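You operate a simulated robot arm through the tools that you are given. There is no shell and no other tool. Be economical: measure what you need, move in short steps, check, and stop when the job is done.

The job below is to be done with a simulated robot arm. You get a single attempt, and the scene is never put back.

Task
Take the blue cup on the top of the middle boards and put it away on the top of the wash stand. Take the spare bearing block and put it on the panel on the top of the middle boards. Put the square key from the top of the middle boards on the shelf of the marking table. Put the juice bottle on the top of the middle boards away on the cabinet end ledge. Take the wood plug on the top of the middle boards and put it away on the top of the wooden bench. Fetch the small sack marked "MIX 20" from the top of the side boards and set it on the top of the middle boards. Put the white bucket from the top of the side boards on the top of the middle boards and the grey bucket on the top of the wooden bench. Pull the yellow drawer open. The order is free. Set down upright: juice bottle.

Only the result counts: the job must be done as asked and must still hold three seconds after the hand-in. Knocking over, shifting, dropping, spilling or breaking anything else fails it.

Robot
A 7-joint arm with a four-finger gripper on a trunk, on a base that drives. Base frame: it is fixed to the floor where the robot stands at the start and does not move with it; the origin is under the middle of the robot, x ahead of it, y to its left, z up. Units: mm, degrees, N and s.
With the tool pointing down near the work surface it reaches from about 100 to 880 mm from the robot's upright axis, wherever it stands. Its first joint turns from -69.0 to 172.0 degrees. Places, roughly: blue cup (7x7x7 cm) [500, 0, 700]; bucket [2750, 1500, 500]; cabinet end ledge (20x29 cm) [-440, -1060, 1140]; juice bottle [1250, 1500, 750]; panel [750, 1250, 750]; shelf of the marking table [2300, 4900, 400]; small sack [2500, 1750, 500]; spare bearing block (34x8x8 cm) [1000, 700, 700]; square key [1000, 1000, 750]; top of the middle boards [1000, 900, 600]; top of the wash stand [4400, 400, 800]; top of the wooden bench [-200, 4900, 800]; wood plug [1000, 1750, 750]; yellow drawer [-1000, 4700, 700]. Payload 3.67 kg.
The TCP is the grasp point between the finger pads, 28 mm short of the fingertips. In the tool frame z runs along the fingers and y along their closing line. The gripper opens to 112 mm. The gripper's body begins 73 mm behind the TCP.
Orientation is told as [roll, pitch, yaw] about the base's x, y, z axes, in that order, counted from this pose: with the fingers straight down and closing along the base's y, the tool's x points along the base's -x, its y along +y and its z along -z.

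Tools
- The arm moves only by the tool arm_command. Its argument "rows" is text: rows parted by semicolons, each of 7 numbers parted by spaces: the turn, a rotation vector about the tool's x, y, z in units of 60 degrees (1.0 is 60 degrees), then the shift along the tool's x, y, z in units of 200 mm (1.0 is 200 mm), then the opening in per cent of the stroke, from 0 (shut) to 100 (fully open). In form: ax ay az dx dy dz fingers; .... A call has 1 to 20 rows; each row is the pose to reach, as a shift and turn from the pose commanded when the call began, along the tool's axes at that moment. A call with a number of a shift or a turn outside -1 to 1 is refused whole. Each row takes 0.2 s and may step no farther than 50 mm and 8.6 degrees from the row before; otherwise, or with a gripper value out of range, the whole call is refused. A pose out of reach is approached as far as the arm can. The call stops where the force on the tool passes 40 N (or 10 N more than at its start, if that is more) or the arm is blocked; 0.2 s more then pass. Each finger halts on what it meets, pressing with about 21 N; the grip force reading is that of the motor and also rises with nothing between the fingers. The clock runs only during rows and for 0.2 s after the last one: add rows that repeat a pose to give the fingers time. The reply holds the time, the measured pose of the TCP, the force on the tool along the base axes, the opening and the grip force, in the units named above and with some noise, with the torque about the TCP (base axes, N m) and any sound that the robot's microphone picked up, and new pictures: "show" is both (left out), scene, wrist or none.
- Cameras (640 x 400 px; columns grow to the right, rows downward): "scene" is now at [108.7, -28.1, 1584.6]; the picture's right is [-0.41, -0.91, 0.00], its down [-0.80, 0.37, -0.47] and it looks along [0.43, -0.19, -0.88] (base axes); focal length 214 px, centre (320, 200). "wrist" rides on the gripper at [60, -18, -104] in the tool frame; the picture's right is [0.29, 0.96, 0.00], its down [-0.80, 0.24, -0.55] and it looks along [-0.53, 0.16, 0.83] (tool axes); focal length 234 px, centre (320, 200). There is no depth. A picture from a camera that has moved, and an enlarged one, comes with that camera's place and axes in the base frame and with its lens.
- lift_body(by): slides the trunk up (or, below 0, down) by that many mm; the arm and the scene camera ride with it, the base frame stays. It gives what a move gives, with no picture.
- base_move(legs): drives the robot by 1 to 6 legs, each [ahead, turn to the left] in mm and degrees, along the robot's own axes; the way and the turn of a leg run together, so that a leg with both is an arc; at most 1500 mm and 180 degrees a leg. The arm and the cameras ride along, it lands a little off, and it stops where it bumps. It gives what a move gives, and a new picture of the scene camera.
- aim_head(pan, tilt): turns the head with the scene camera to pan (to the left, within 86 degrees either way) and tilt (down, from -29 to 69), counted from straight ahead of the robot. It gives what a move gives, and a new picture of the scene camera.
- close_up(camera, box): a new picture of the part [left, top, right, bottom] of that camera's present view, enlarged. The clock stands still meanwhile.
- hand_in(): hands the job in; it is judged then, once.

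Work in short steps. Places have to be worked out from the pictures, the camera data and where the tool is seen: move nearer, look again, correct. Check each grasp and each placing, and mend what went wrong. You have 493 turns and 360 pictures in all, those below and enlarged ones among them. Open the gripper and draw the arm clear of the work before you hand the job in, unless the task says otherwise; then end with one line.

The tools are called after "Request:" by a JSON object that holds its "op" and its "data". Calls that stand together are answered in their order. arm_command: Moves the arm, as the interface text tells. Its arguments: {"type":"object","properties":{"rows":{"type":"string"},"show":{"type":"string","enum":["both","scene","wrist","none"]}},"required":["rows"]} The other tools are called the same way: lift_body (by) slides the trunk up or down; base_move (legs) drives the base; aim_head (pan, tilt) turns the head that bears the scene camera; close_up (camera, box) takes an enlarged picture of a part of a camera's view; hand_in () hands the job in.

At the start:

```text
clock: 0.0
eef_pos: [403.5, 296.1, 1457.1]
ee_rot: [-0.1, 0.0, 0.0]
ft_force: [0.4, -0.8, 0.0]
moment: [-0.02, 0.01, -0.03]
finger_gap: 112.1
finger_force: 0.0
trunk travel left (down, up): [-750.0, 90.0]
robot x, y, heading: [1.7, -0.2, -0.2]
head pan, tilt: [-24.4, 62.1]
```

scene: 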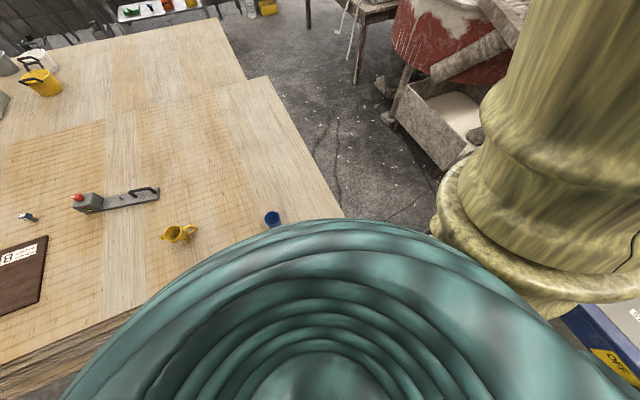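
wrist: 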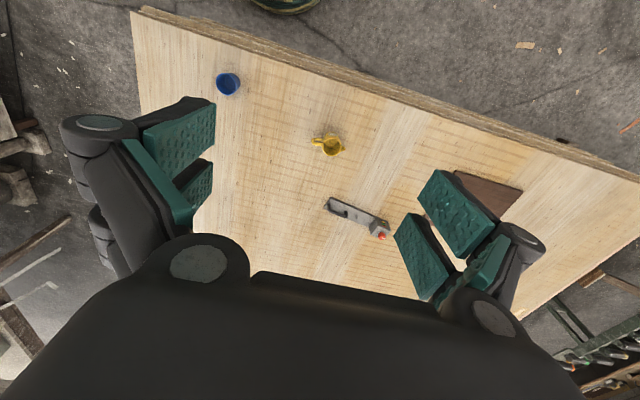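

I'll look around first: pan the head to the left to see the middle boards.

Request:
{"op": "aim_head", "data": {"pan": 30, "tilt": 35}}

Request:
{"op": "aim_head", "data": {"pan": 80, "tilt": 25}}

Request:
{"op": "aim_head", "data": {"pan": -50, "tilt": 25}}

```text
clock: 1.2
eef_pos: [403.4, 296.8, 1455.4]
ee_rot: [0.0, 0.1, -0.1]
ft_force: [0.2, 0.0, -0.1]
moment: [0.02, 0.03, 0.01]
finger_gap: 111.9
finger_force: 0.1
trunk travel left (down, up): [-750.0, 90.0]
robot x, y, heading: [3.5, 4.0, -0.1]
head pan, tilt: [30.0, 35.0]
camera scene: at [126.6, 42.5, 1621.2], right [0.5, -0.87, 0.0], down [-0.5, -0.29, -0.82], along [0.71, 0.41, -0.57], focal length 214 px, centre (320, 200)
```

scene: 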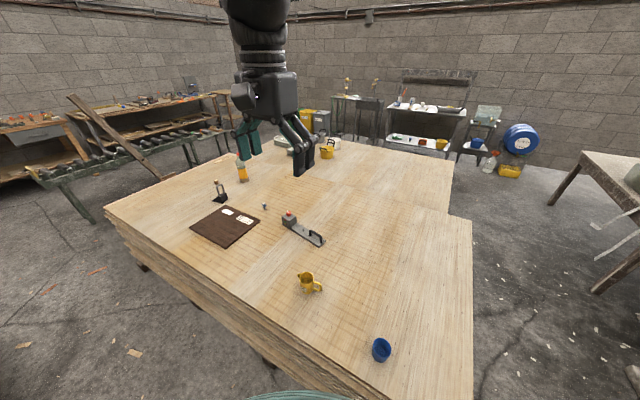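

```text
clock: 2.4
eef_pos: [402.6, 297.3, 1456.3]
ee_rot: [0.0, -0.1, 0.0]
ft_force: [-0.5, -0.2, -0.2]
moment: [0.0, -0.01, 0.04]
finger_gap: 112.0
finger_force: 0.0
trunk travel left (down, up): [-750.0, 90.0]
robot x, y, heading: [-1.9, 0.4, 0.2]
head pan, tilt: [80.0, 25.0]
camera scene: at [66.4, 89.2, 1637.0], right [0.98, -0.17, 0.0], down [-0.07, -0.42, -0.91], along [0.16, 0.89, -0.42], focal length 214 px, centre (320, 200)
```

scene: 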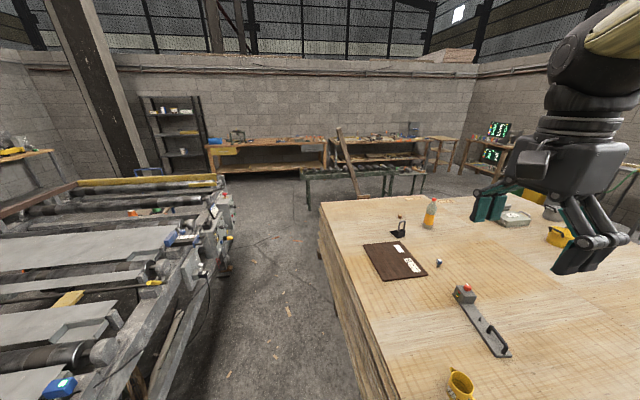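

```text
clock: 4.5
eef_pos: [403.3, 296.3, 1456.1]
ee_rot: [0.0, 0.0, 0.0]
ft_force: [0.3, 0.1, 0.2]
moment: [0.0, 0.0, -0.01]
finger_gap: 112.1
finger_force: 0.1
trunk travel left (down, up): [-750.0, 90.0]
robot x, y, heading: [-2.8, -0.4, -0.1]
head pan, tilt: [-50.0, 25.0]
camera scene: at [109.5, -72.0, 1637.0], right [-0.77, -0.64, 0.0], down [-0.27, 0.32, -0.91], along [0.58, -0.69, -0.42], focal length 214 px, centre (320, 200)
```

scene: 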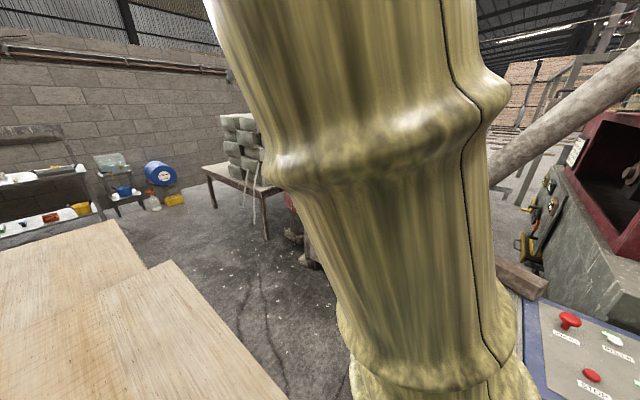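

The objects lie on the boards ahead-left; I'll look more closely at them.

Request:
{"op": "aim_head", "data": {"pan": 45, "tilt": 30}}

Request:
{"op": "close_up", "data": {"camera": "scene", "box": [230, 150, 430, 275]}}

Request:
{"op": "close_up", "data": {"camera": "scene", "box": [360, 90, 520, 190]}}

```text
clock: 6.2
eef_pos: [402.6, 297.7, 1456.4]
ee_rot: [0.0, 0.0, 0.0]
ft_force: [-0.3, 0.1, 0.7]
moment: [-0.01, -0.01, -0.02]
finger_gap: 112.1
finger_force: 0.0
trunk travel left (down, up): [-750.0, 90.0]
robot x, y, heading: [1.7, -4.1, -0.2]
head pan, tilt: [45.0, 30.0]
camera scene: at [114.3, 62.4, 1629.1], right [0.71, -0.71, 0.0], down [-0.35, -0.35, -0.87], along [0.61, 0.61, -0.5], focal length 214 px, centre (320, 200)
```

scene: 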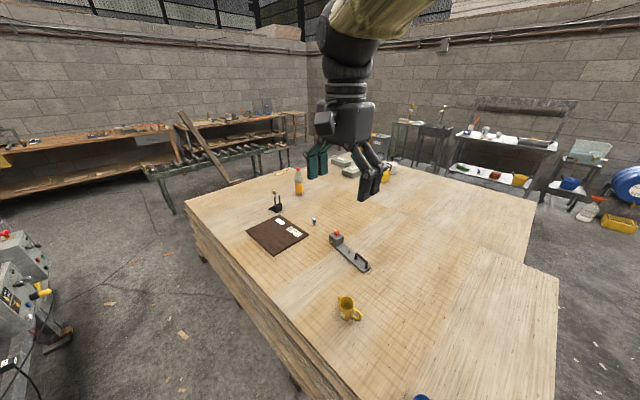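

```text
3.20 times, centred on (330, 212) of scene
camera zoom: at [114.3, 62.4, 1629.1], right [0.71, -0.71, 0.0], down [-0.35, -0.35, -0.87], along [0.61, 0.61, -0.5], focal length 686 px, centre (288, 160)
```

zoom: 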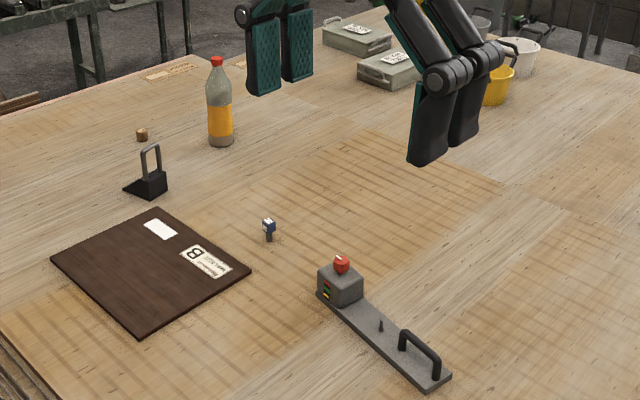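

```text
4.00 times, centred on (440, 140) of scene
camera zoom: at [114.3, 62.4, 1629.1], right [0.71, -0.71, 0.0], down [-0.35, -0.35, -0.87], along [0.61, 0.61, -0.5], focal length 858 px, centre (-160, 440)
```

zoom: 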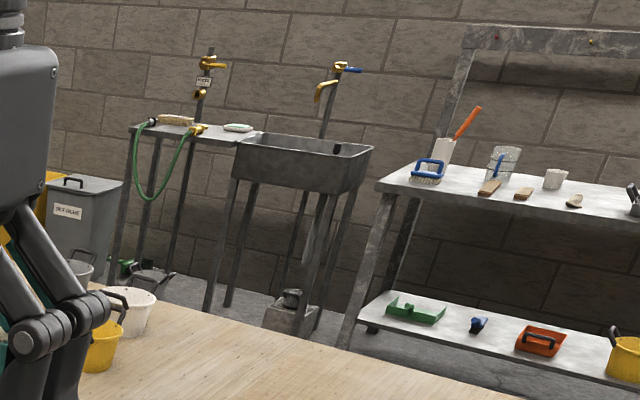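

I'll tilt down to see the near edge of the boards relative to the base.

Request:
{"op": "aim_head", "data": {"pan": 60, "tilt": 60}}

Request:
{"op": "aim_head", "data": {"pan": 86, "tilt": 60}}

```text
clock: 7.2
eef_pos: [402.6, 295.9, 1456.4]
ee_rot: [0.0, 0.0, 0.0]
ft_force: [0.4, 0.8, 0.1]
moment: [-0.02, -0.02, -0.01]
finger_gap: 111.8
finger_force: 0.1
trunk travel left (down, up): [-750.0, 90.0]
robot x, y, heading: [-0.6, 3.2, 0.4]
head pan, tilt: [60.0, 60.0]
camera scene: at [83.7, 56.3, 1587.0], right [0.87, -0.5, 0.0], down [-0.43, -0.75, -0.5], along [0.25, 0.43, -0.87], focal length 214 px, centre (320, 200)
```

scene: 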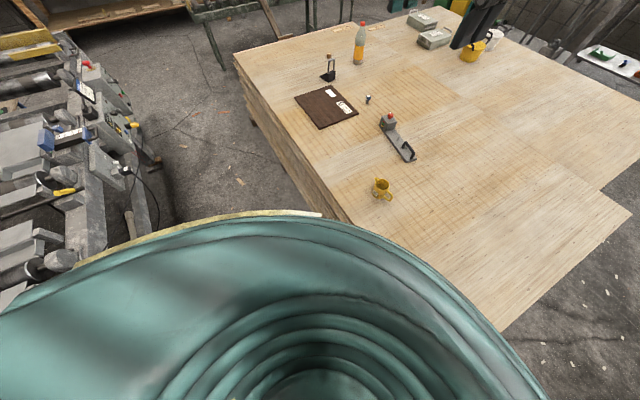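

```text
clock: 8.1
eef_pos: [403.5, 296.2, 1457.2]
ee_rot: [0.0, 0.0, 0.0]
ft_force: [0.3, -1.1, -0.2]
moment: [0.05, 0.01, -0.04]
finger_gap: 112.0
finger_force: 0.1
trunk travel left (down, up): [-750.0, 90.0]
robot x, y, heading: [4.4, -3.1, -0.1]
head pan, tilt: [85.9, 60.0]
camera scene: at [55.1, 65.0, 1587.0], right [1.0, -0.07, 0.0], down [-0.06, -0.86, -0.5], along [0.04, 0.5, -0.87], focal length 214 px, centre (320, 200)
```

scene: 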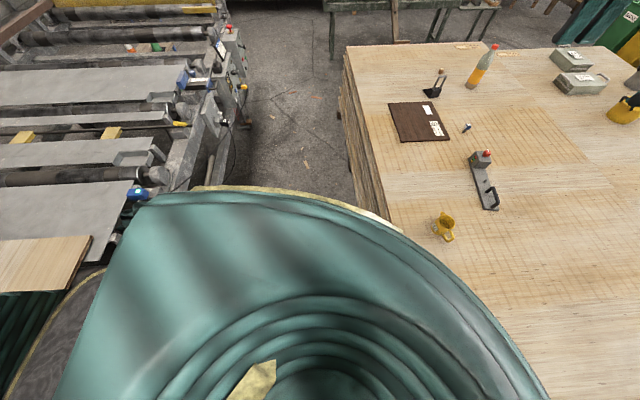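

The boards' near edge is near x≈420 and the cup near (535,12). I'll lower the trunk and then bring the gripper above the cup.

Request:
{"op": "lift_body", "data": {"by": -350}}

Request:
{"op": "aim_head", "data": {"pan": 0, "tilt": 55}}

Request:
{"op": "arm_command", "data": {"rows": "0 0 0 0 -0.2 0 100; 0 0 0 0 -0.4 0 100; 0 0 0 0 -0.6 0 100; 0 0 0 0 -0.8 0 100;0 0 0 0 -1 0 100"}}

```text
clock: 11.5
eef_pos: [403.6, 297.5, 1106.2]
ee_rot: [0.0, 0.0, 0.0]
ft_force: [0.2, 0.1, 0.6]
moment: [-0.01, 0.03, 0.02]
finger_gap: 111.9
finger_force: 0.1
trunk travel left (down, up): [-400.0, 440.0]
robot x, y, heading: [0.4, -0.8, -0.1]
head pan, tilt: [85.9, 60.0]
```

```text
clock: 13.1
eef_pos: [402.2, 295.6, 1108.2]
ee_rot: [0.0, 0.1, 0.0]
ft_force: [-0.2, 0.4, -0.2]
moment: [0.01, 0.01, -0.01]
finger_gap: 111.9
finger_force: 0.0
trunk travel left (down, up): [-400.0, 440.0]
robot x, y, heading: [3.9, -2.5, 0.0]
head pan, tilt: [0.0, 55.0]
camera scene: at [122.3, -1.4, 1243.0], right [0.0, -1.0, 0.0], down [-0.82, 0.0, -0.57], along [0.57, 0.0, -0.82], focal length 214 px, centre (320, 200)
```

scene: 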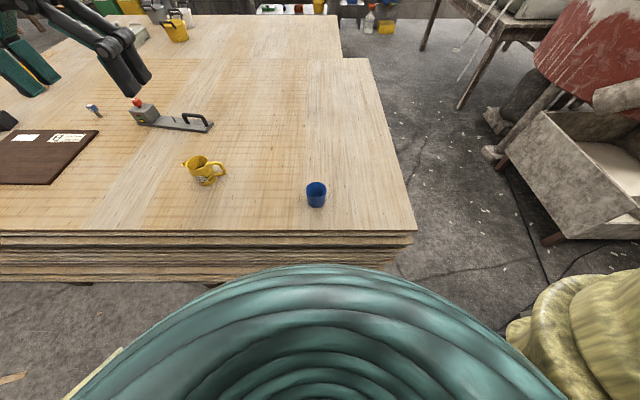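

```text
clock: 14.3
eef_pos: [403.8, 96.8, 1103.8]
ee_rot: [0.1, 0.0, 0.0]
ft_force: [-0.1, -0.2, 0.4]
moment: [0.04, 0.0, 0.02]
finger_gap: 112.1
finger_force: 0.0
trunk travel left (down, up): [-400.0, 440.0]
robot x, y, heading: [0.6, 1.3, -0.1]
head pan, tilt: [0.0, 55.0]
camera scene: at [122.4, -3.0, 1243.0], right [0.0, -1.0, 0.0], down [-0.82, 0.0, -0.57], along [0.57, 0.0, -0.82], focal length 214 px, centre (320, 200)
camera wrist: at [343.7, 79.0, 1208.1], right [-0.29, 0.96, 0.0], down [0.8, 0.24, 0.55], along [0.53, 0.16, -0.83], focal length 234 px, centre (320, 200)
```

scene: 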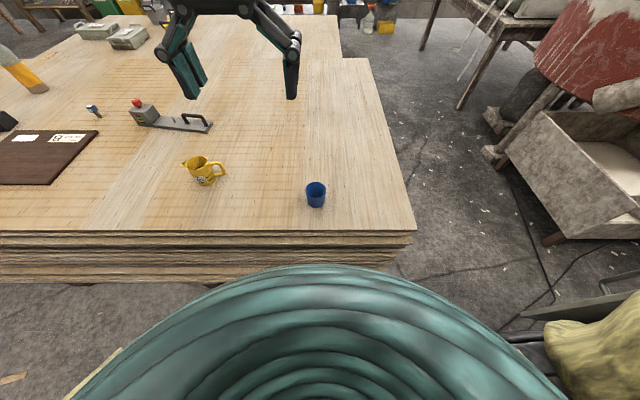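
wrist: 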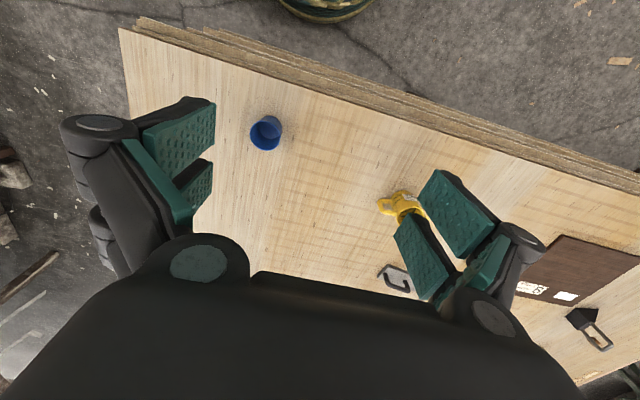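

Triangulating gives the cup near (505,14) with its rim near z≈764. I'll move above it at z≈900 and check.

Request:
{"op": "arm_command", "data": {"rows": "0 0 0 -0.085 -0.07 0.17 100;0 0 0 -0.17 -0.14 0.34 100;0 0 0 -0.255 -0.21 0.51 100;0 0 0 -0.34 -0.28 0.68 100;0 0 0 -0.425 -0.35 0.85 100;0 0 0 -0.51 -0.415 1 100"}}

```text
clock: 15.7
eef_pos: [504.6, 13.6, 904.8]
ee_rot: [0.0, 0.0, 0.0]
ft_force: [0.8, 0.5, -0.2]
moment: [-0.01, -0.01, -0.02]
finger_gap: 111.6
finger_force: 0.1
trunk travel left (down, up): [-400.0, 440.0]
robot x, y, heading: [-0.5, -3.6, 0.0]
head pan, tilt: [0.0, 55.0]
camera scene: at [122.9, -1.6, 1243.0], right [0.0, -1.0, 0.0], down [-0.82, 0.0, -0.57], along [0.57, 0.0, -0.82], focal length 214 px, centre (320, 200)
camera wrist: at [444.8, -4.3, 1009.7], right [-0.29, 0.96, 0.0], down [0.8, 0.24, 0.55], along [0.53, 0.16, -0.83], focal length 234 px, centre (320, 200)
```

scene: 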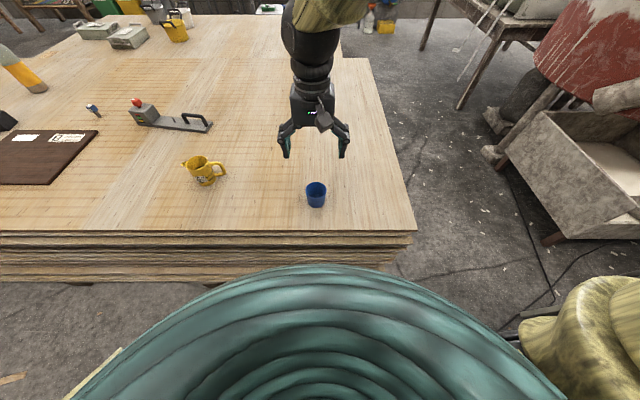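
wrist: 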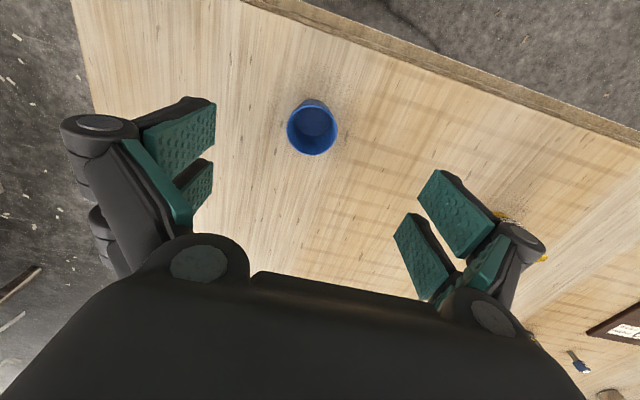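

Better estimate: cup at about (527,11), rim z≈715. Shift forward and descend to z≈800.

Request:
{"op": "arm_command", "data": {"rows": "0 0 0 -0.1 -0.01 0.15 100;0 0 0 -0.11 -0.01 0.35 100;0 0 0 -0.11 -0.01 0.52 100"}}

```text
clock: 16.5
eef_pos: [526.7, 11.2, 799.4]
ee_rot: [0.0, 0.0, 0.0]
ft_force: [1.0, 0.0, 0.2]
moment: [0.01, 0.02, -0.01]
finger_gap: 111.5
finger_force: 0.1
trunk travel left (down, up): [-400.0, 440.0]
robot x, y, heading: [2.3, 0.8, -0.1]
head pan, tilt: [0.0, 55.0]
camera scene: at [122.6, -1.4, 1243.0], right [0.0, -1.0, 0.0], down [-0.82, 0.0, -0.57], along [0.57, 0.0, -0.82], focal length 214 px, centre (320, 200)
camera wrist: at [467.5, -6.7, 904.3], right [-0.29, 0.96, 0.0], down [0.8, 0.24, 0.55], along [0.53, 0.16, -0.83], focal length 234 px, centre (320, 200)
```

scene: 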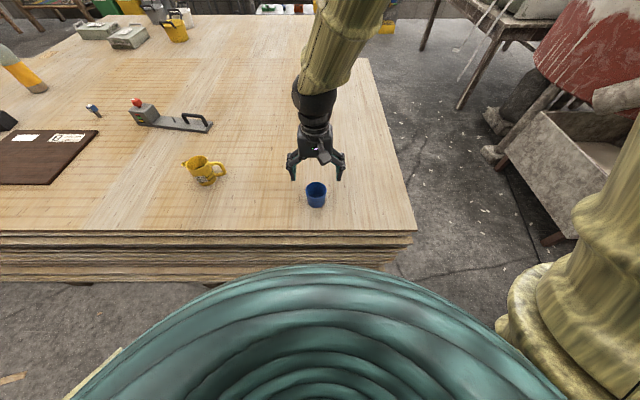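
wrist: 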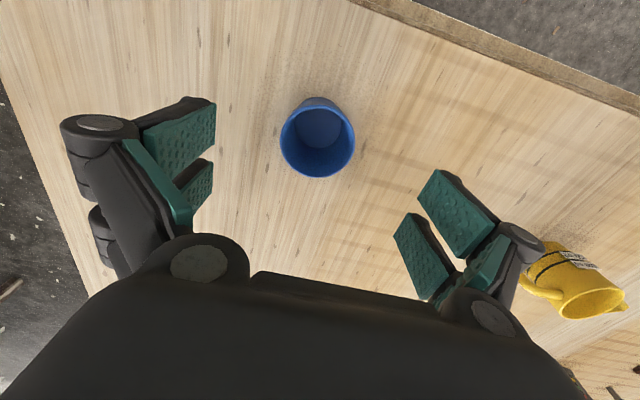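

Apparent-size change suggests rim z≈690 and x≈541. I'll go a little lower and re-check.

Request:
{"op": "arm_command", "data": {"rows": "0 0 0 -0.07 0.015 0.15 100;0 0 0 -0.07 0.015 0.3 100"}}

Request:
{"op": "close_up", "data": {"camera": "scene", "box": [260, 130, 380, 230]}}

```text
clock: 17.1
eef_pos: [541.3, 14.6, 738.5]
ee_rot: [0.0, 0.0, 0.0]
ft_force: [0.1, -0.4, -0.7]
moment: [0.0, 0.04, 0.03]
finger_gap: 111.9
finger_force: 0.0
trunk travel left (down, up): [-400.0, 440.0]
robot x, y, heading: [3.1, 0.2, -0.2]
head pan, tilt: [0.0, 55.0]
camera scene: at [123.0, -1.3, 1243.0], right [0.0, -1.0, 0.0], down [-0.82, 0.0, -0.57], along [0.57, 0.0, -0.82], focal length 214 px, centre (320, 200)
camera wrist: at [481.2, -3.6, 843.6], right [-0.29, 0.96, 0.0], down [0.8, 0.24, 0.55], along [0.53, 0.16, -0.83], focal length 234 px, centre (320, 200)
```

scene: 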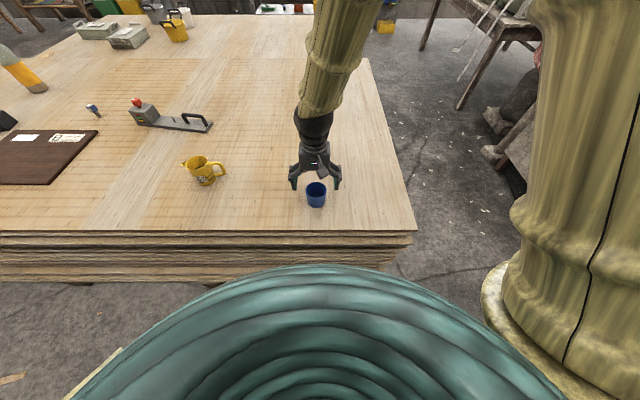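
wrist: 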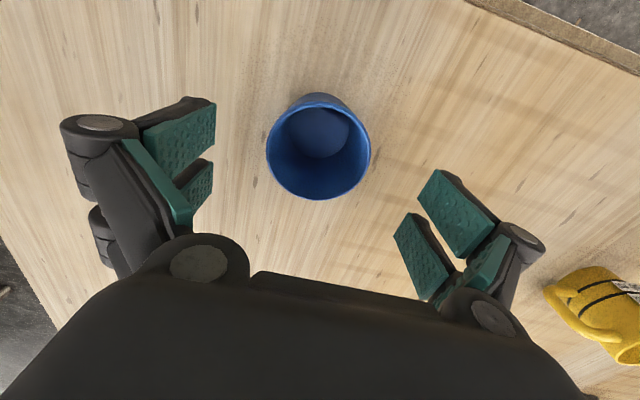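

```text
4.00 times, centred on (320, 180) of scene
camera zoom: at [123.0, -1.3, 1243.0], right [0.0, -1.0, 0.0], down [-0.82, 0.0, -0.57], along [0.57, 0.0, -0.82], focal length 858 px, centre (320, 280)
```

zoom: 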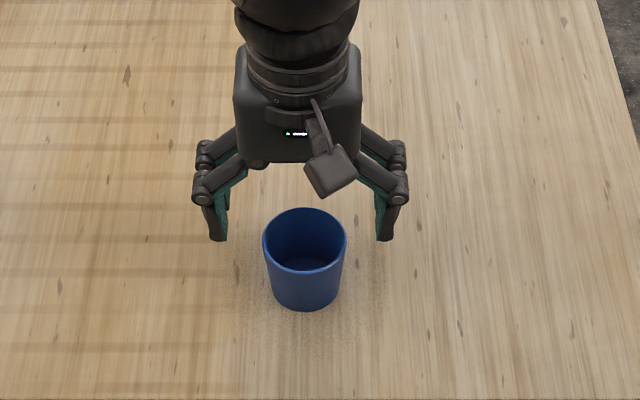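

Now consistent: rim z≈696, cup axis (535,12), board top ≈626. Descend to TCP z≈668 and close.

Request:
{"op": "arm_command", "data": {"rows": "0 0 0 0.03 -0.012 0.15 100;0 0 0 0.03 -0.012 0.35 100;0 0 0 0.03 -0.012 0.35 60;0 0 0 0.03 -0.012 0.35 40;0 0 0 0.03 -0.012 0.35 40;0 0 0 0.03 -0.012 0.35 40"}}

```text
clock: 18.5
eef_pos: [537.5, 14.5, 675.2]
ee_rot: [0.1, 0.0, -0.1]
ft_force: [-0.4, 1.8, 5.2]
moment: [0.14, -0.07, -0.02]
finger_gap: 61.1
finger_force: 20.4
trunk travel left (down, up): [-400.0, 440.0]
robot x, y, heading: [0.5, 1.3, -0.2]
head pan, tilt: [0.0, 55.0]
camera scene: at [122.2, -1.5, 1243.1], right [0.0, -1.0, 0.0], down [-0.82, 0.0, -0.57], along [0.57, 0.0, -0.82], focal length 214 px, centre (320, 200)
camera wrist: at [476.4, -4.5, 778.3], right [-0.29, 0.96, 0.0], down [0.8, 0.24, 0.55], along [0.53, 0.16, -0.83], focal length 234 px, centre (320, 200)
```

scene: 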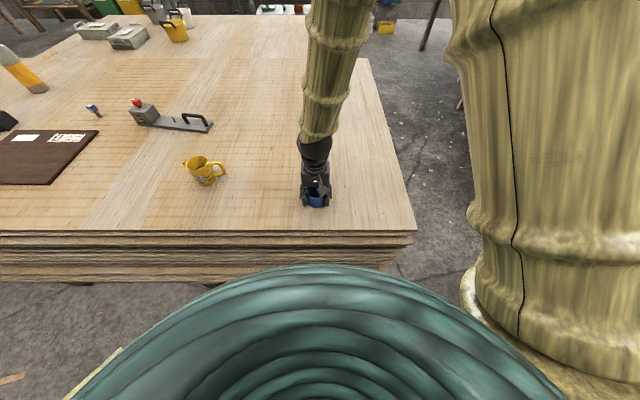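
wrist: 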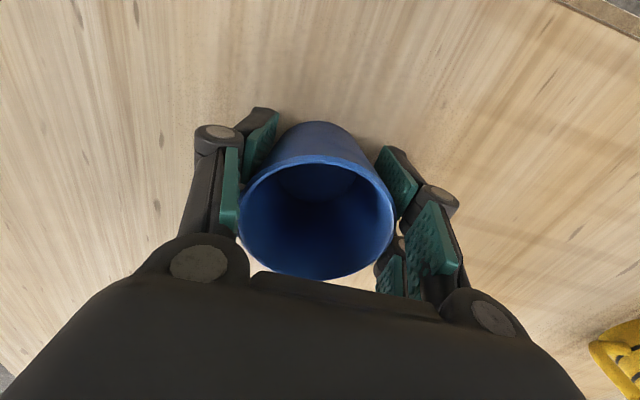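

The cup is gripped (gap 61, force 20). Lift it straight up.

Request:
{"op": "arm_command", "data": {"rows": "0 0 0 0 0 -0.15 30;0 0 0 0 0 -0.35 30;0 0 0 0 0 -0.6 30;0 0 0 0 0 -0.8 30;0 0 0 0 0 -1 30"}}

```text
clock: 19.7
eef_pos: [532.7, 12.9, 873.5]
ee_rot: [-0.1, 0.0, 0.0]
ft_force: [0.3, -0.3, -0.2]
moment: [0.03, -0.01, 0.04]
finger_gap: 60.8
finger_force: 21.0
trunk travel left (down, up): [-400.0, 440.0]
robot x, y, heading: [-1.2, -1.6, 0.1]
head pan, tilt: [0.0, 55.0]
camera scene: at [121.9, -1.8, 1243.0], right [0.0, -1.0, 0.0], down [-0.82, 0.0, -0.57], along [0.57, 0.0, -0.82], focal length 214 px, centre (320, 200)
camera wrist: at [473.2, -4.4, 978.0], right [-0.29, 0.96, 0.0], down [0.8, 0.24, 0.55], along [0.53, 0.16, -0.83], focal length 234 px, centre (320, 200)
```

scene: 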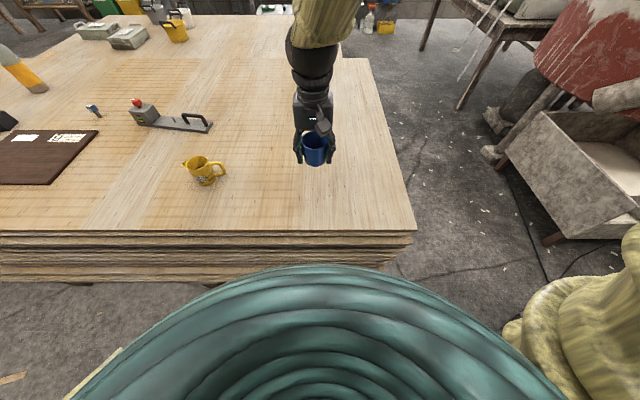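
wrist: 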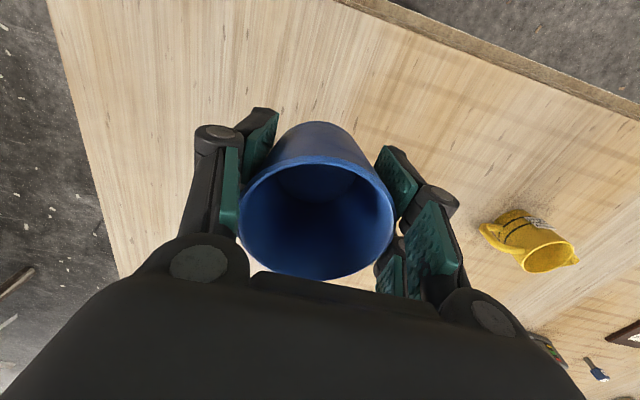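

Cup is in hand. Retract a bit and raise the trunk for travel, then turn right and look down the right-hand aisle.

Request:
{"op": "arm_command", "data": {"rows": "0 0 0 0.2 0 0 30;0 0 0 0.4 0 0 30;0 0 0 0.6 0 0 30", "show": "none"}}

Request:
{"op": "lift_body", "data": {"by": 250}}

Request:
{"op": "aim_head", "data": {"pan": 0, "tilt": 35}}

Request:
{"op": "base_move", "data": {"legs": [[0, -60]]}}

```text
clock: 20.5
eef_pos: [414.6, 13.2, 871.1]
ee_rot: [0.0, 0.0, 0.0]
ft_force: [0.0, -0.9, -0.5]
moment: [0.03, -0.02, 0.01]
finger_gap: 60.8
finger_force: 21.1
trunk travel left (down, up): [-400.0, 440.0]
robot x, y, heading: [2.8, 1.5, -0.1]
head pan, tilt: [0.0, 55.0]
```

```text
clock: 23.1
eef_pos: [415.2, 15.0, 1120.0]
ee_rot: [0.1, 0.0, 0.0]
ft_force: [0.0, -0.5, -0.3]
moment: [0.0, -0.02, 0.0]
finger_gap: 60.7
finger_force: 21.2
trunk travel left (down, up): [-650.0, 190.0]
robot x, y, heading: [-0.8, 1.2, -0.1]
head pan, tilt: [0.0, 55.0]
```

```text
clock: 23.9
eef_pos: [415.2, 14.1, 1119.1]
ee_rot: [0.0, -0.1, 0.0]
ft_force: [-0.2, 1.0, 0.2]
moment: [-0.02, 0.03, 0.01]
finger_gap: 60.9
finger_force: 21.0
trunk travel left (down, up): [-650.0, 190.0]
robot x, y, heading: [-3.1, -1.1, -0.2]
head pan, tilt: [0.0, 35.0]
camera scene: at [138.3, -1.7, 1521.2], right [0.0, -1.0, 0.0], down [-0.57, 0.0, -0.82], along [0.82, 0.0, -0.57], focal length 214 px, centre (320, 200)
```

scene: 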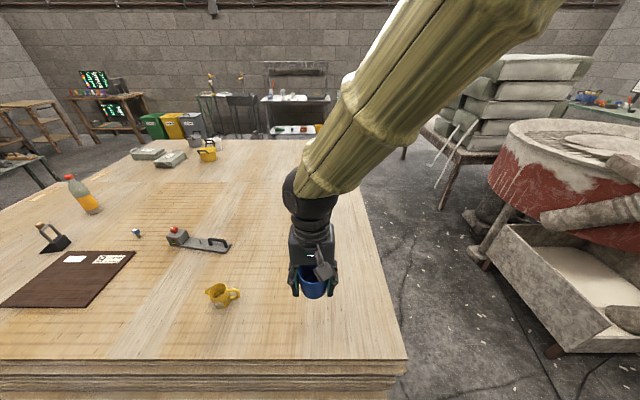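

```text
clock: 27.0
eef_pos: [215.8, -354.8, 1119.9]
ee_rot: [0.0, 0.0, -60.8]
ft_force: [-0.5, -0.6, -0.7]
moment: [0.01, -0.02, -0.02]
finger_gap: 60.8
finger_force: 21.3
trunk travel left (down, up): [-650.0, 190.0]
robot x, y, heading: [-0.1, 2.0, -60.8]
head pan, tilt: [0.0, 35.0]
camera scene: at [67.4, -122.0, 1521.3], right [-0.87, -0.49, 0.0], down [-0.28, 0.5, -0.82], along [0.4, -0.71, -0.57], focal length 214 px, centre (320, 200)
```

scene: 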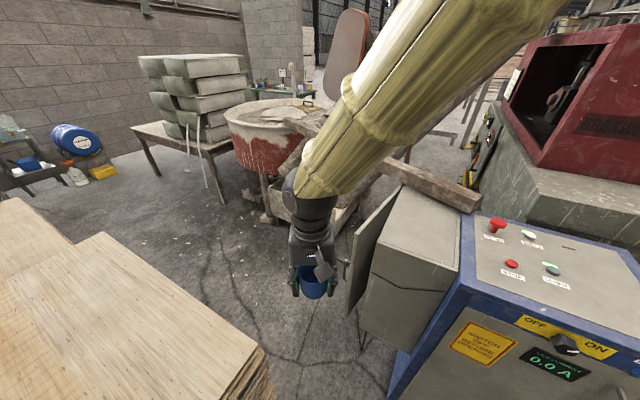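

Cabinet with an open door on the right may narrow the passage; I'll raise the trunk for a second viewpoint to triangulate it.

Request:
{"op": "lift_body", "data": {"by": 180}}

Request:
{"op": "aim_head", "data": {"pan": 0, "tilt": 60}}

Request:
{"op": "aim_head", "data": {"pan": -40, "tilt": 55}}

```text
clock: 29.0
eef_pos: [214.5, -355.0, 1299.3]
ee_rot: [0.0, 0.0, -60.8]
ft_force: [0.1, 0.3, 0.0]
moment: [0.0, 0.0, -0.02]
finger_gap: 61.0
finger_force: 21.1
trunk travel left (down, up): [-830.0, 10.0]
robot x, y, heading: [-3.3, -3.5, -60.8]
head pan, tilt: [0.0, 35.0]
```

```text
clock: 29.9
eef_pos: [216.7, -355.2, 1300.1]
ee_rot: [0.0, 0.0, -60.8]
ft_force: [-0.1, -0.4, 0.2]
moment: [0.02, 0.02, 0.02]
finger_gap: 60.8
finger_force: 21.5
trunk travel left (down, up): [-830.0, 10.0]
robot x, y, heading: [-0.3, 0.4, -60.8]
head pan, tilt: [0.0, 60.0]
camera scene: at [57.1, -103.4, 1667.0], right [-0.87, -0.49, 0.0], down [-0.42, 0.75, -0.5], along [0.25, -0.44, -0.87], focal length 214 px, centre (320, 200)
```

scene: 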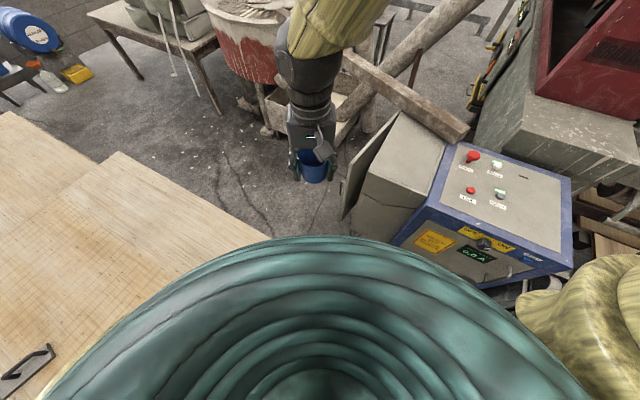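

```text
clock: 30.9
eef_pos: [215.5, -354.9, 1299.8]
ee_rot: [0.1, -0.1, -60.7]
ft_force: [0.4, -0.4, 0.1]
moment: [0.03, -0.01, -0.01]
finger_gap: 60.6
finger_force: 21.4
trunk travel left (down, up): [-830.0, 10.0]
robot x, y, heading: [-2.0, -0.2, -60.5]
head pan, tilt: [-40.0, 55.0]
camera scene: at [11.2, -116.2, 1673.0], right [-0.98, 0.18, 0.0], down [0.15, 0.81, -0.57], along [-0.11, -0.56, -0.82], focal length 214 px, centre (320, 200)
```

scene: 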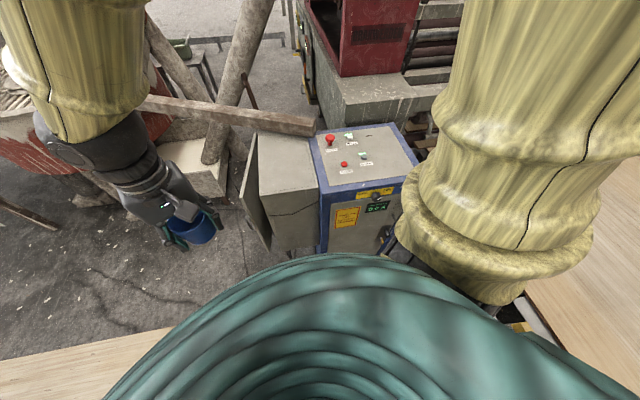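

The right-hand gap (open door vs boards corner) looks only ~380 mm wide, while my base is ~570 mm across. I'll turn to face the left aisle and measure that instead.

Request:
{"op": "base_move", "data": {"legs": [[0, 150]]}}

Request:
{"op": "aim_head", "data": {"pan": 0, "tilt": 50}}

Request:
{"op": "lift_body", "data": {"by": -300}}

Request:
{"op": "aim_head", "data": {"pan": 0, "tilt": 51}}

```text
clock: 37.5
eef_pos: [-6.6, 417.0, 1298.5]
ee_rot: [0.1, 0.0, 89.1]
ft_force: [-0.6, 0.1, 0.2]
moment: [-0.02, 0.02, -0.02]
finger_gap: 60.8
finger_force: 21.3
trunk travel left (down, up): [-830.0, 10.0]
robot x, y, heading: [0.3, -0.7, 89.1]
head pan, tilt: [-40.0, 55.0]
camera scene: at [48.4, 103.3, 1673.0], right [0.76, -0.65, 0.0], down [-0.54, -0.62, -0.57], along [0.38, 0.43, -0.82], focal length 214 px, centre (320, 200)
```

scene: 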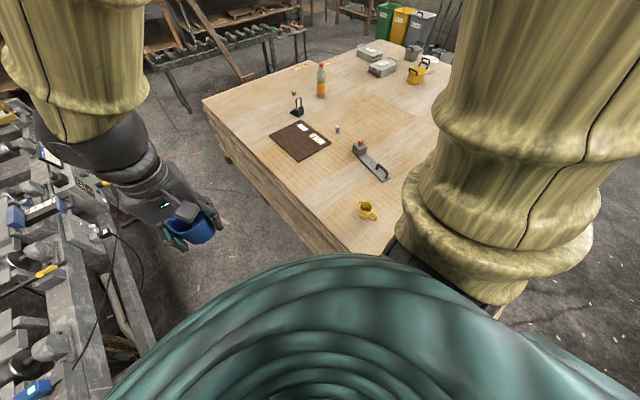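

```text
clock: 38.6
eef_pos: [-8.0, 415.7, 1300.4]
ee_rot: [-0.1, 0.0, 89.1]
ft_force: [1.2, 0.8, -0.6]
moment: [0.0, 0.03, 0.02]
finger_gap: 60.6
finger_force: 20.9
trunk travel left (down, up): [-830.0, 10.0]
robot x, y, heading: [1.5, 3.4, 88.9]
head pan, tilt: [0.0, 50.0]
camera scene: at [2.5, 125.8, 1679.5], right [1.0, -0.02, 0.0], down [-0.01, -0.77, -0.64], along [0.01, 0.64, -0.77], focal length 214 px, centre (320, 200)
```

scene: 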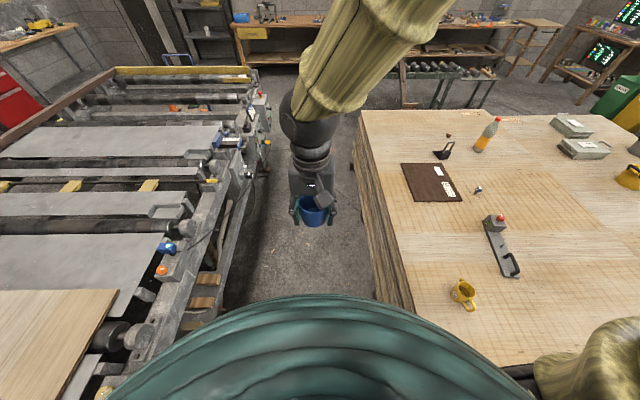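

```text
clock: 41.6
eef_pos: [-7.6, 415.7, 1000.1]
ee_rot: [0.0, 0.0, 89.1]
ft_force: [0.3, -0.3, -0.8]
moment: [-0.04, 0.01, -0.02]
finger_gap: 60.5
finger_force: 21.4
trunk travel left (down, up): [-530.0, 310.0]
robot x, y, heading: [1.7, -1.6, 89.1]
head pan, tilt: [0.0, 50.0]
```

```text
clock: 42.2
eef_pos: [-7.8, 416.4, 1000.5]
ee_rot: [0.0, 0.0, 89.0]
ft_force: [0.6, 1.2, -0.4]
moment: [-0.03, 0.01, -0.02]
finger_gap: 60.6
finger_force: 21.0
trunk travel left (down, up): [-530.0, 310.0]
robot x, y, heading: [-3.0, 0.3, 89.2]
head pan, tilt: [0.0, 51.0]
camera scene: at [2.4, 124.8, 1378.2], right [1.0, -0.02, 0.0], down [-0.01, -0.78, -0.63], along [0.01, 0.63, -0.78], focal length 214 px, centre (320, 200)
```

scene: 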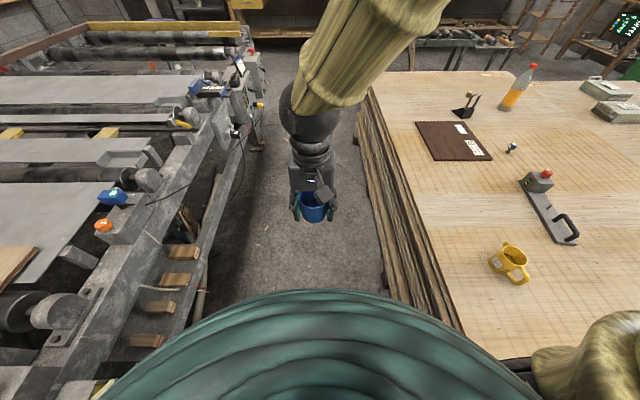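

The aisle spans x≈−360…420, enough for the base. Drive up the aisle with the cup.

Request:
{"op": "base_move", "data": {"legs": [[1350, 0]]}}

```text
clock: 49.0
eef_pos: [-11.0, 1775.8, 999.2]
ee_rot: [-0.1, 0.0, 90.6]
ft_force: [0.7, 0.3, 0.0]
moment: [0.01, 0.01, 0.0]
finger_gap: 60.3
finger_force: 20.5
trunk travel left (down, up): [-530.0, 310.0]
robot x, y, heading: [5.0, 1360.1, 90.5]
head pan, tilt: [0.0, 51.0]
camera scene: at [4.1, 1485.3, 1378.2], right [1.0, 0.01, 0.0], down [0.01, -0.78, -0.63], along [-0.01, 0.63, -0.78], focal length 214 px, centre (320, 200)
```

scene: 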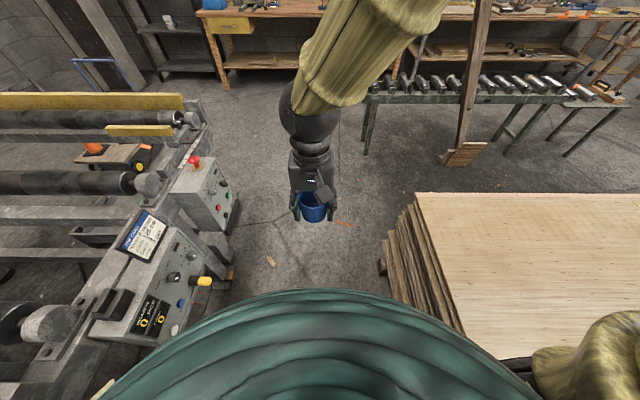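

Past the console fine. Continue to y≈2600 and turn right to look along +x.

Request:
{"op": "base_move", "data": {"legs": [[1240, 0], [0, -90]]}}

Request:
{"op": "aim_head", "data": {"pan": 0, "tilt": 35}}

```text
clock: 59.1
eef_pos: [397.4, 2595.7, 1001.1]
ee_rot: [0.0, 0.0, -0.5]
ft_force: [-0.2, 0.2, -0.6]
moment: [0.01, -0.02, 0.01]
finger_gap: 60.2
finger_force: 21.3
trunk travel left (down, up): [-530.0, 310.0]
robot x, y, heading: [-18.9, 2586.0, -0.6]
head pan, tilt: [0.0, 51.0]
camera scene: at [107.8, 2583.3, 1378.2], right [-0.01, -1.0, 0.0], down [-0.78, 0.01, -0.63], along [0.63, -0.01, -0.78], focal length 214 px, centre (320, 200)
```

scene: 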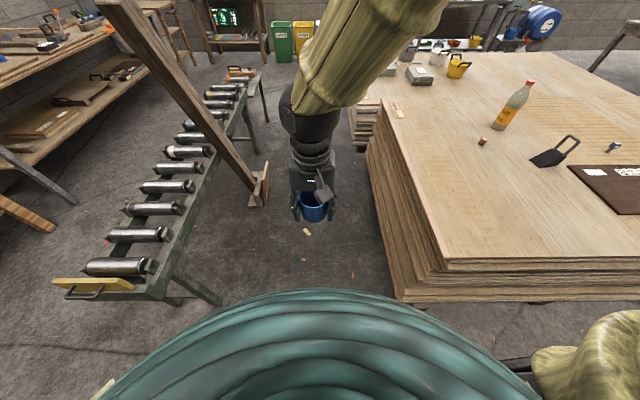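

```text
clock: 59.9
eef_pos: [397.4, 2597.2, 1000.2]
ee_rot: [-0.1, 0.0, -0.6]
ft_force: [0.2, 0.0, 1.1]
moment: [0.0, 0.0, 0.01]
finger_gap: 60.2
finger_force: 21.1
trunk travel left (down, up): [-530.0, 310.0]
robot x, y, heading: [-18.2, 2587.5, -0.5]
head pan, tilt: [0.0, 35.0]
camera scene: at [119.8, 2583.3, 1401.2], right [-0.01, -1.0, 0.0], down [-0.57, 0.01, -0.82], along [0.82, -0.01, -0.57], focal length 214 px, centre (320, 200)
```

scene: 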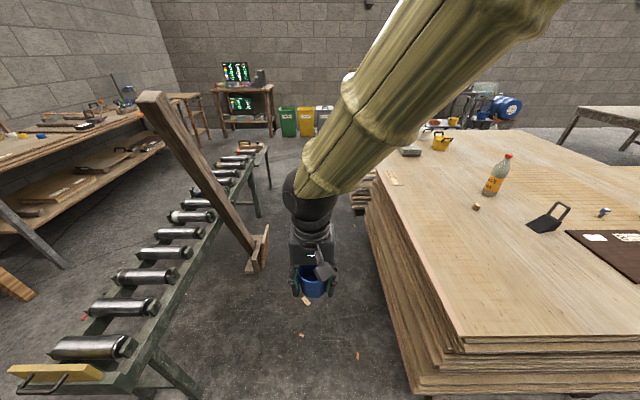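

The corridor between boards (y≈2150) and plank foot (y≈3040) is clear at y≈2590. Drive ahead 1500 and look.

Request:
{"op": "base_move", "data": {"legs": [[1500, 0]]}}

```text
clock: 67.4
eef_pos: [1926.5, 2608.4, 999.5]
ee_rot: [0.0, 0.0, 0.9]
ft_force: [-0.2, -0.4, -0.9]
moment: [-0.01, 0.03, -0.02]
finger_gap: 60.0
finger_force: 21.2
trunk travel left (down, up): [-530.0, 310.0]
robot x, y, heading: [1512.9, 2591.7, 0.7]
head pan, tilt: [0.0, 35.0]
camera scene: at [1649.9, 2590.5, 1401.2], right [0.01, -1.0, 0.0], down [-0.57, -0.01, -0.82], along [0.82, 0.01, -0.57], focal length 214 px, centre (320, 200)
```

scene: 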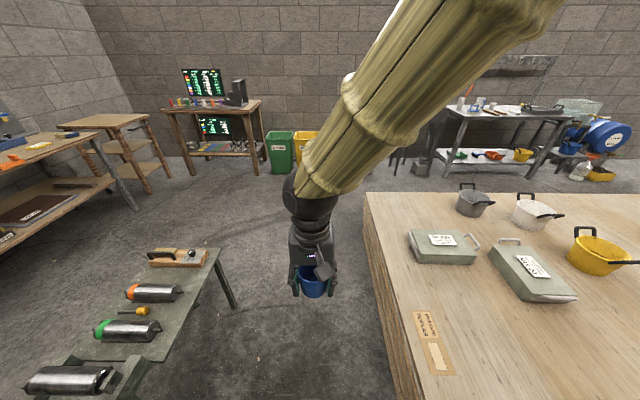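

I'll read the sack labels, and shift left a bit since the side boards reach y≈2310.

Request:
{"op": "close_up", "data": {"camera": "scene", "box": [390, 170, 640, 320]}}

Request:
{"op": "base_move", "data": {"legs": [[0, 8], [450, 0], [0, -9]]}}

```text
2.56 times, centred on (515, 245) of scene
camera zoom: at [1649.9, 2590.5, 1401.2], right [0.01, -1.0, 0.0], down [-0.57, -0.01, -0.82], along [0.82, 0.01, -0.57], focal length 549 px, centre (-179, 85)
```

zoom: 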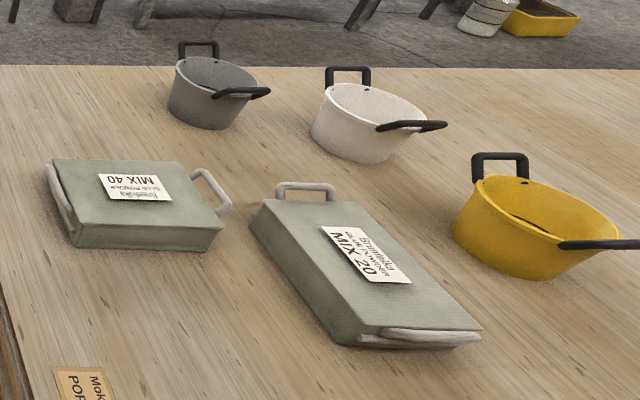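

```text
clock: 71.4
eef_pos: [2372.3, 2662.4, 1000.2]
ee_rot: [0.0, -0.1, -1.1]
ft_force: [-0.5, 0.2, 0.1]
moment: [0.02, 0.0, -0.02]
finger_gap: 59.9
finger_force: 21.6
trunk travel left (down, up): [-530.0, 310.0]
robot x, y, heading: [1956.4, 2656.8, -0.9]
head pan, tilt: [0.0, 35.0]
camera scene: at [2094.8, 2652.2, 1401.3], right [-0.02, -1.0, 0.0], down [-0.57, 0.01, -0.82], along [0.82, -0.01, -0.57], focal length 214 px, centre (320, 200)
```

scene: 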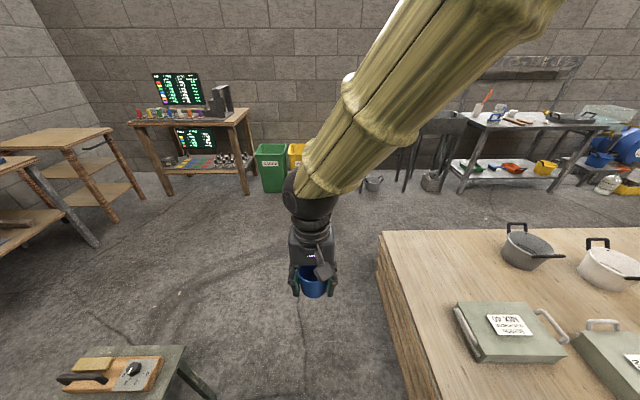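

MIX 20 is the sack nearer to the right. The way round the far end is clear; drive to x≈3560 then turn right.

Request:
{"op": "base_move", "data": {"legs": [[800, 0], [800, 0], [0, -90]]}}

```text
clock: 83.3
eef_pos: [3558.6, 2197.7, 1000.4]
ee_rot: [0.0, 0.0, -89.3]
ft_force: [-0.1, 0.4, -0.1]
moment: [0.02, -0.01, 0.01]
finger_gap: 59.7
finger_force: 20.9
trunk travel left (down, up): [-530.0, 310.0]
robot x, y, heading: [3541.2, 2617.4, -89.6]
head pan, tilt: [0.0, 35.0]
camera scene: at [3541.4, 2474.3, 1401.3], right [-1.0, -0.01, 0.0], down [-0.01, 0.57, -0.82], along [0.01, -0.82, -0.57], focal length 214 px, centre (320, 200)
```

scene: 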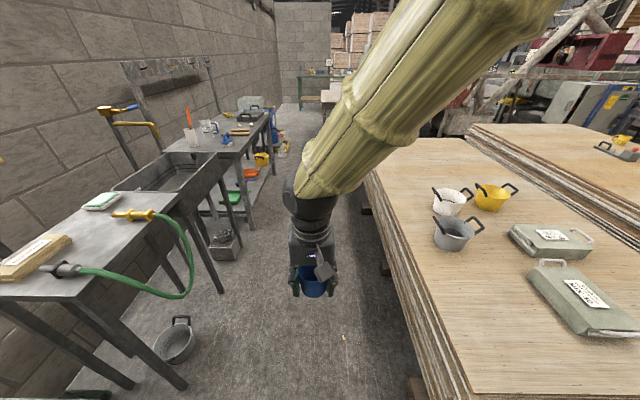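

The passage is clear. Drive down it toward the wash stand, angling slightly left.

Request:
{"op": "base_move", "data": {"legs": [[0, 3.5], [1000, 0], [900, 0]]}}

```text
clock: 93.3
eef_pos: [3682.5, 279.9, 999.5]
ee_rot: [0.0, 0.0, -87.7]
ft_force: [0.8, 0.3, -1.6]
moment: [0.0, -0.03, -0.03]
finger_gap: 59.4
finger_force: 21.7
trunk travel left (down, up): [-530.0, 310.0]
robot x, y, heading: [3651.1, 695.1, -87.8]
head pan, tilt: [0.0, 35.0]
camera scene: at [3658.0, 554.8, 1401.2], right [-1.0, -0.04, 0.0], down [-0.02, 0.57, -0.82], along [0.03, -0.82, -0.57], focal length 214 px, centre (320, 200)
```

scene: 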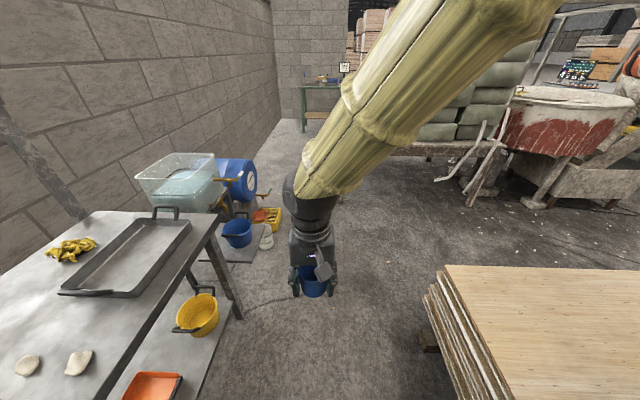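

Wash stand's front edge is at x≈4165. Turn to face it.

Request:
{"op": "base_move", "data": {"legs": [[0, 88]]}}

Request:
{"op": "aim_head", "data": {"pan": -20, "tilt": 45}}

```text
clock: 97.5
eef_pos: [4067.3, 706.9, 999.8]
ee_rot: [0.1, 0.1, -0.3]
ft_force: [0.1, -0.7, -0.4]
moment: [0.0, 0.0, 0.03]
finger_gap: 59.1
finger_force: 21.2
trunk travel left (down, up): [-530.0, 310.0]
robot x, y, heading: [3649.6, 694.7, -0.3]
head pan, tilt: [0.0, 35.0]
camera scene: at [3791.2, 692.5, 1401.3], right [-0.01, -1.0, 0.0], down [-0.57, 0.0, -0.82], along [0.82, -0.01, -0.57], focal length 214 px, centre (320, 200)
```

scene: 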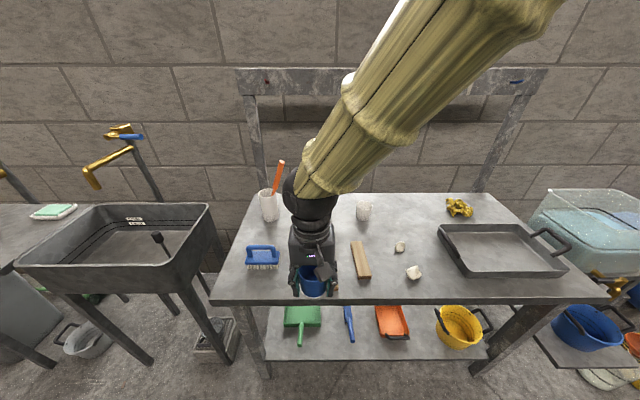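

```text
clock: 98.3
eef_pos: [4068.2, 706.3, 1000.1]
ee_rot: [0.0, 0.0, -0.5]
ft_force: [0.9, 0.0, 0.1]
moment: [0.02, 0.01, 0.02]
finger_gap: 59.0
finger_force: 20.7
trunk travel left (down, up): [-530.0, 310.0]
robot x, y, heading: [3650.8, 694.8, -0.5]
head pan, tilt: [-20.0, 45.0]
camera scene: at [3779.3, 664.6, 1386.5], right [-0.35, -0.94, 0.0], down [-0.66, 0.25, -0.71], along [0.66, -0.25, -0.71], focal length 214 px, centre (320, 200)
```

scene: 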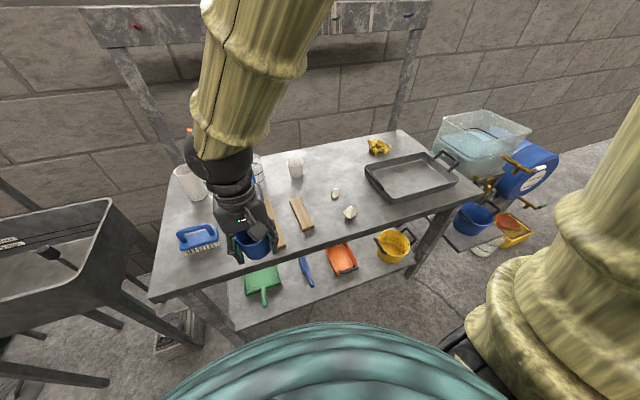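

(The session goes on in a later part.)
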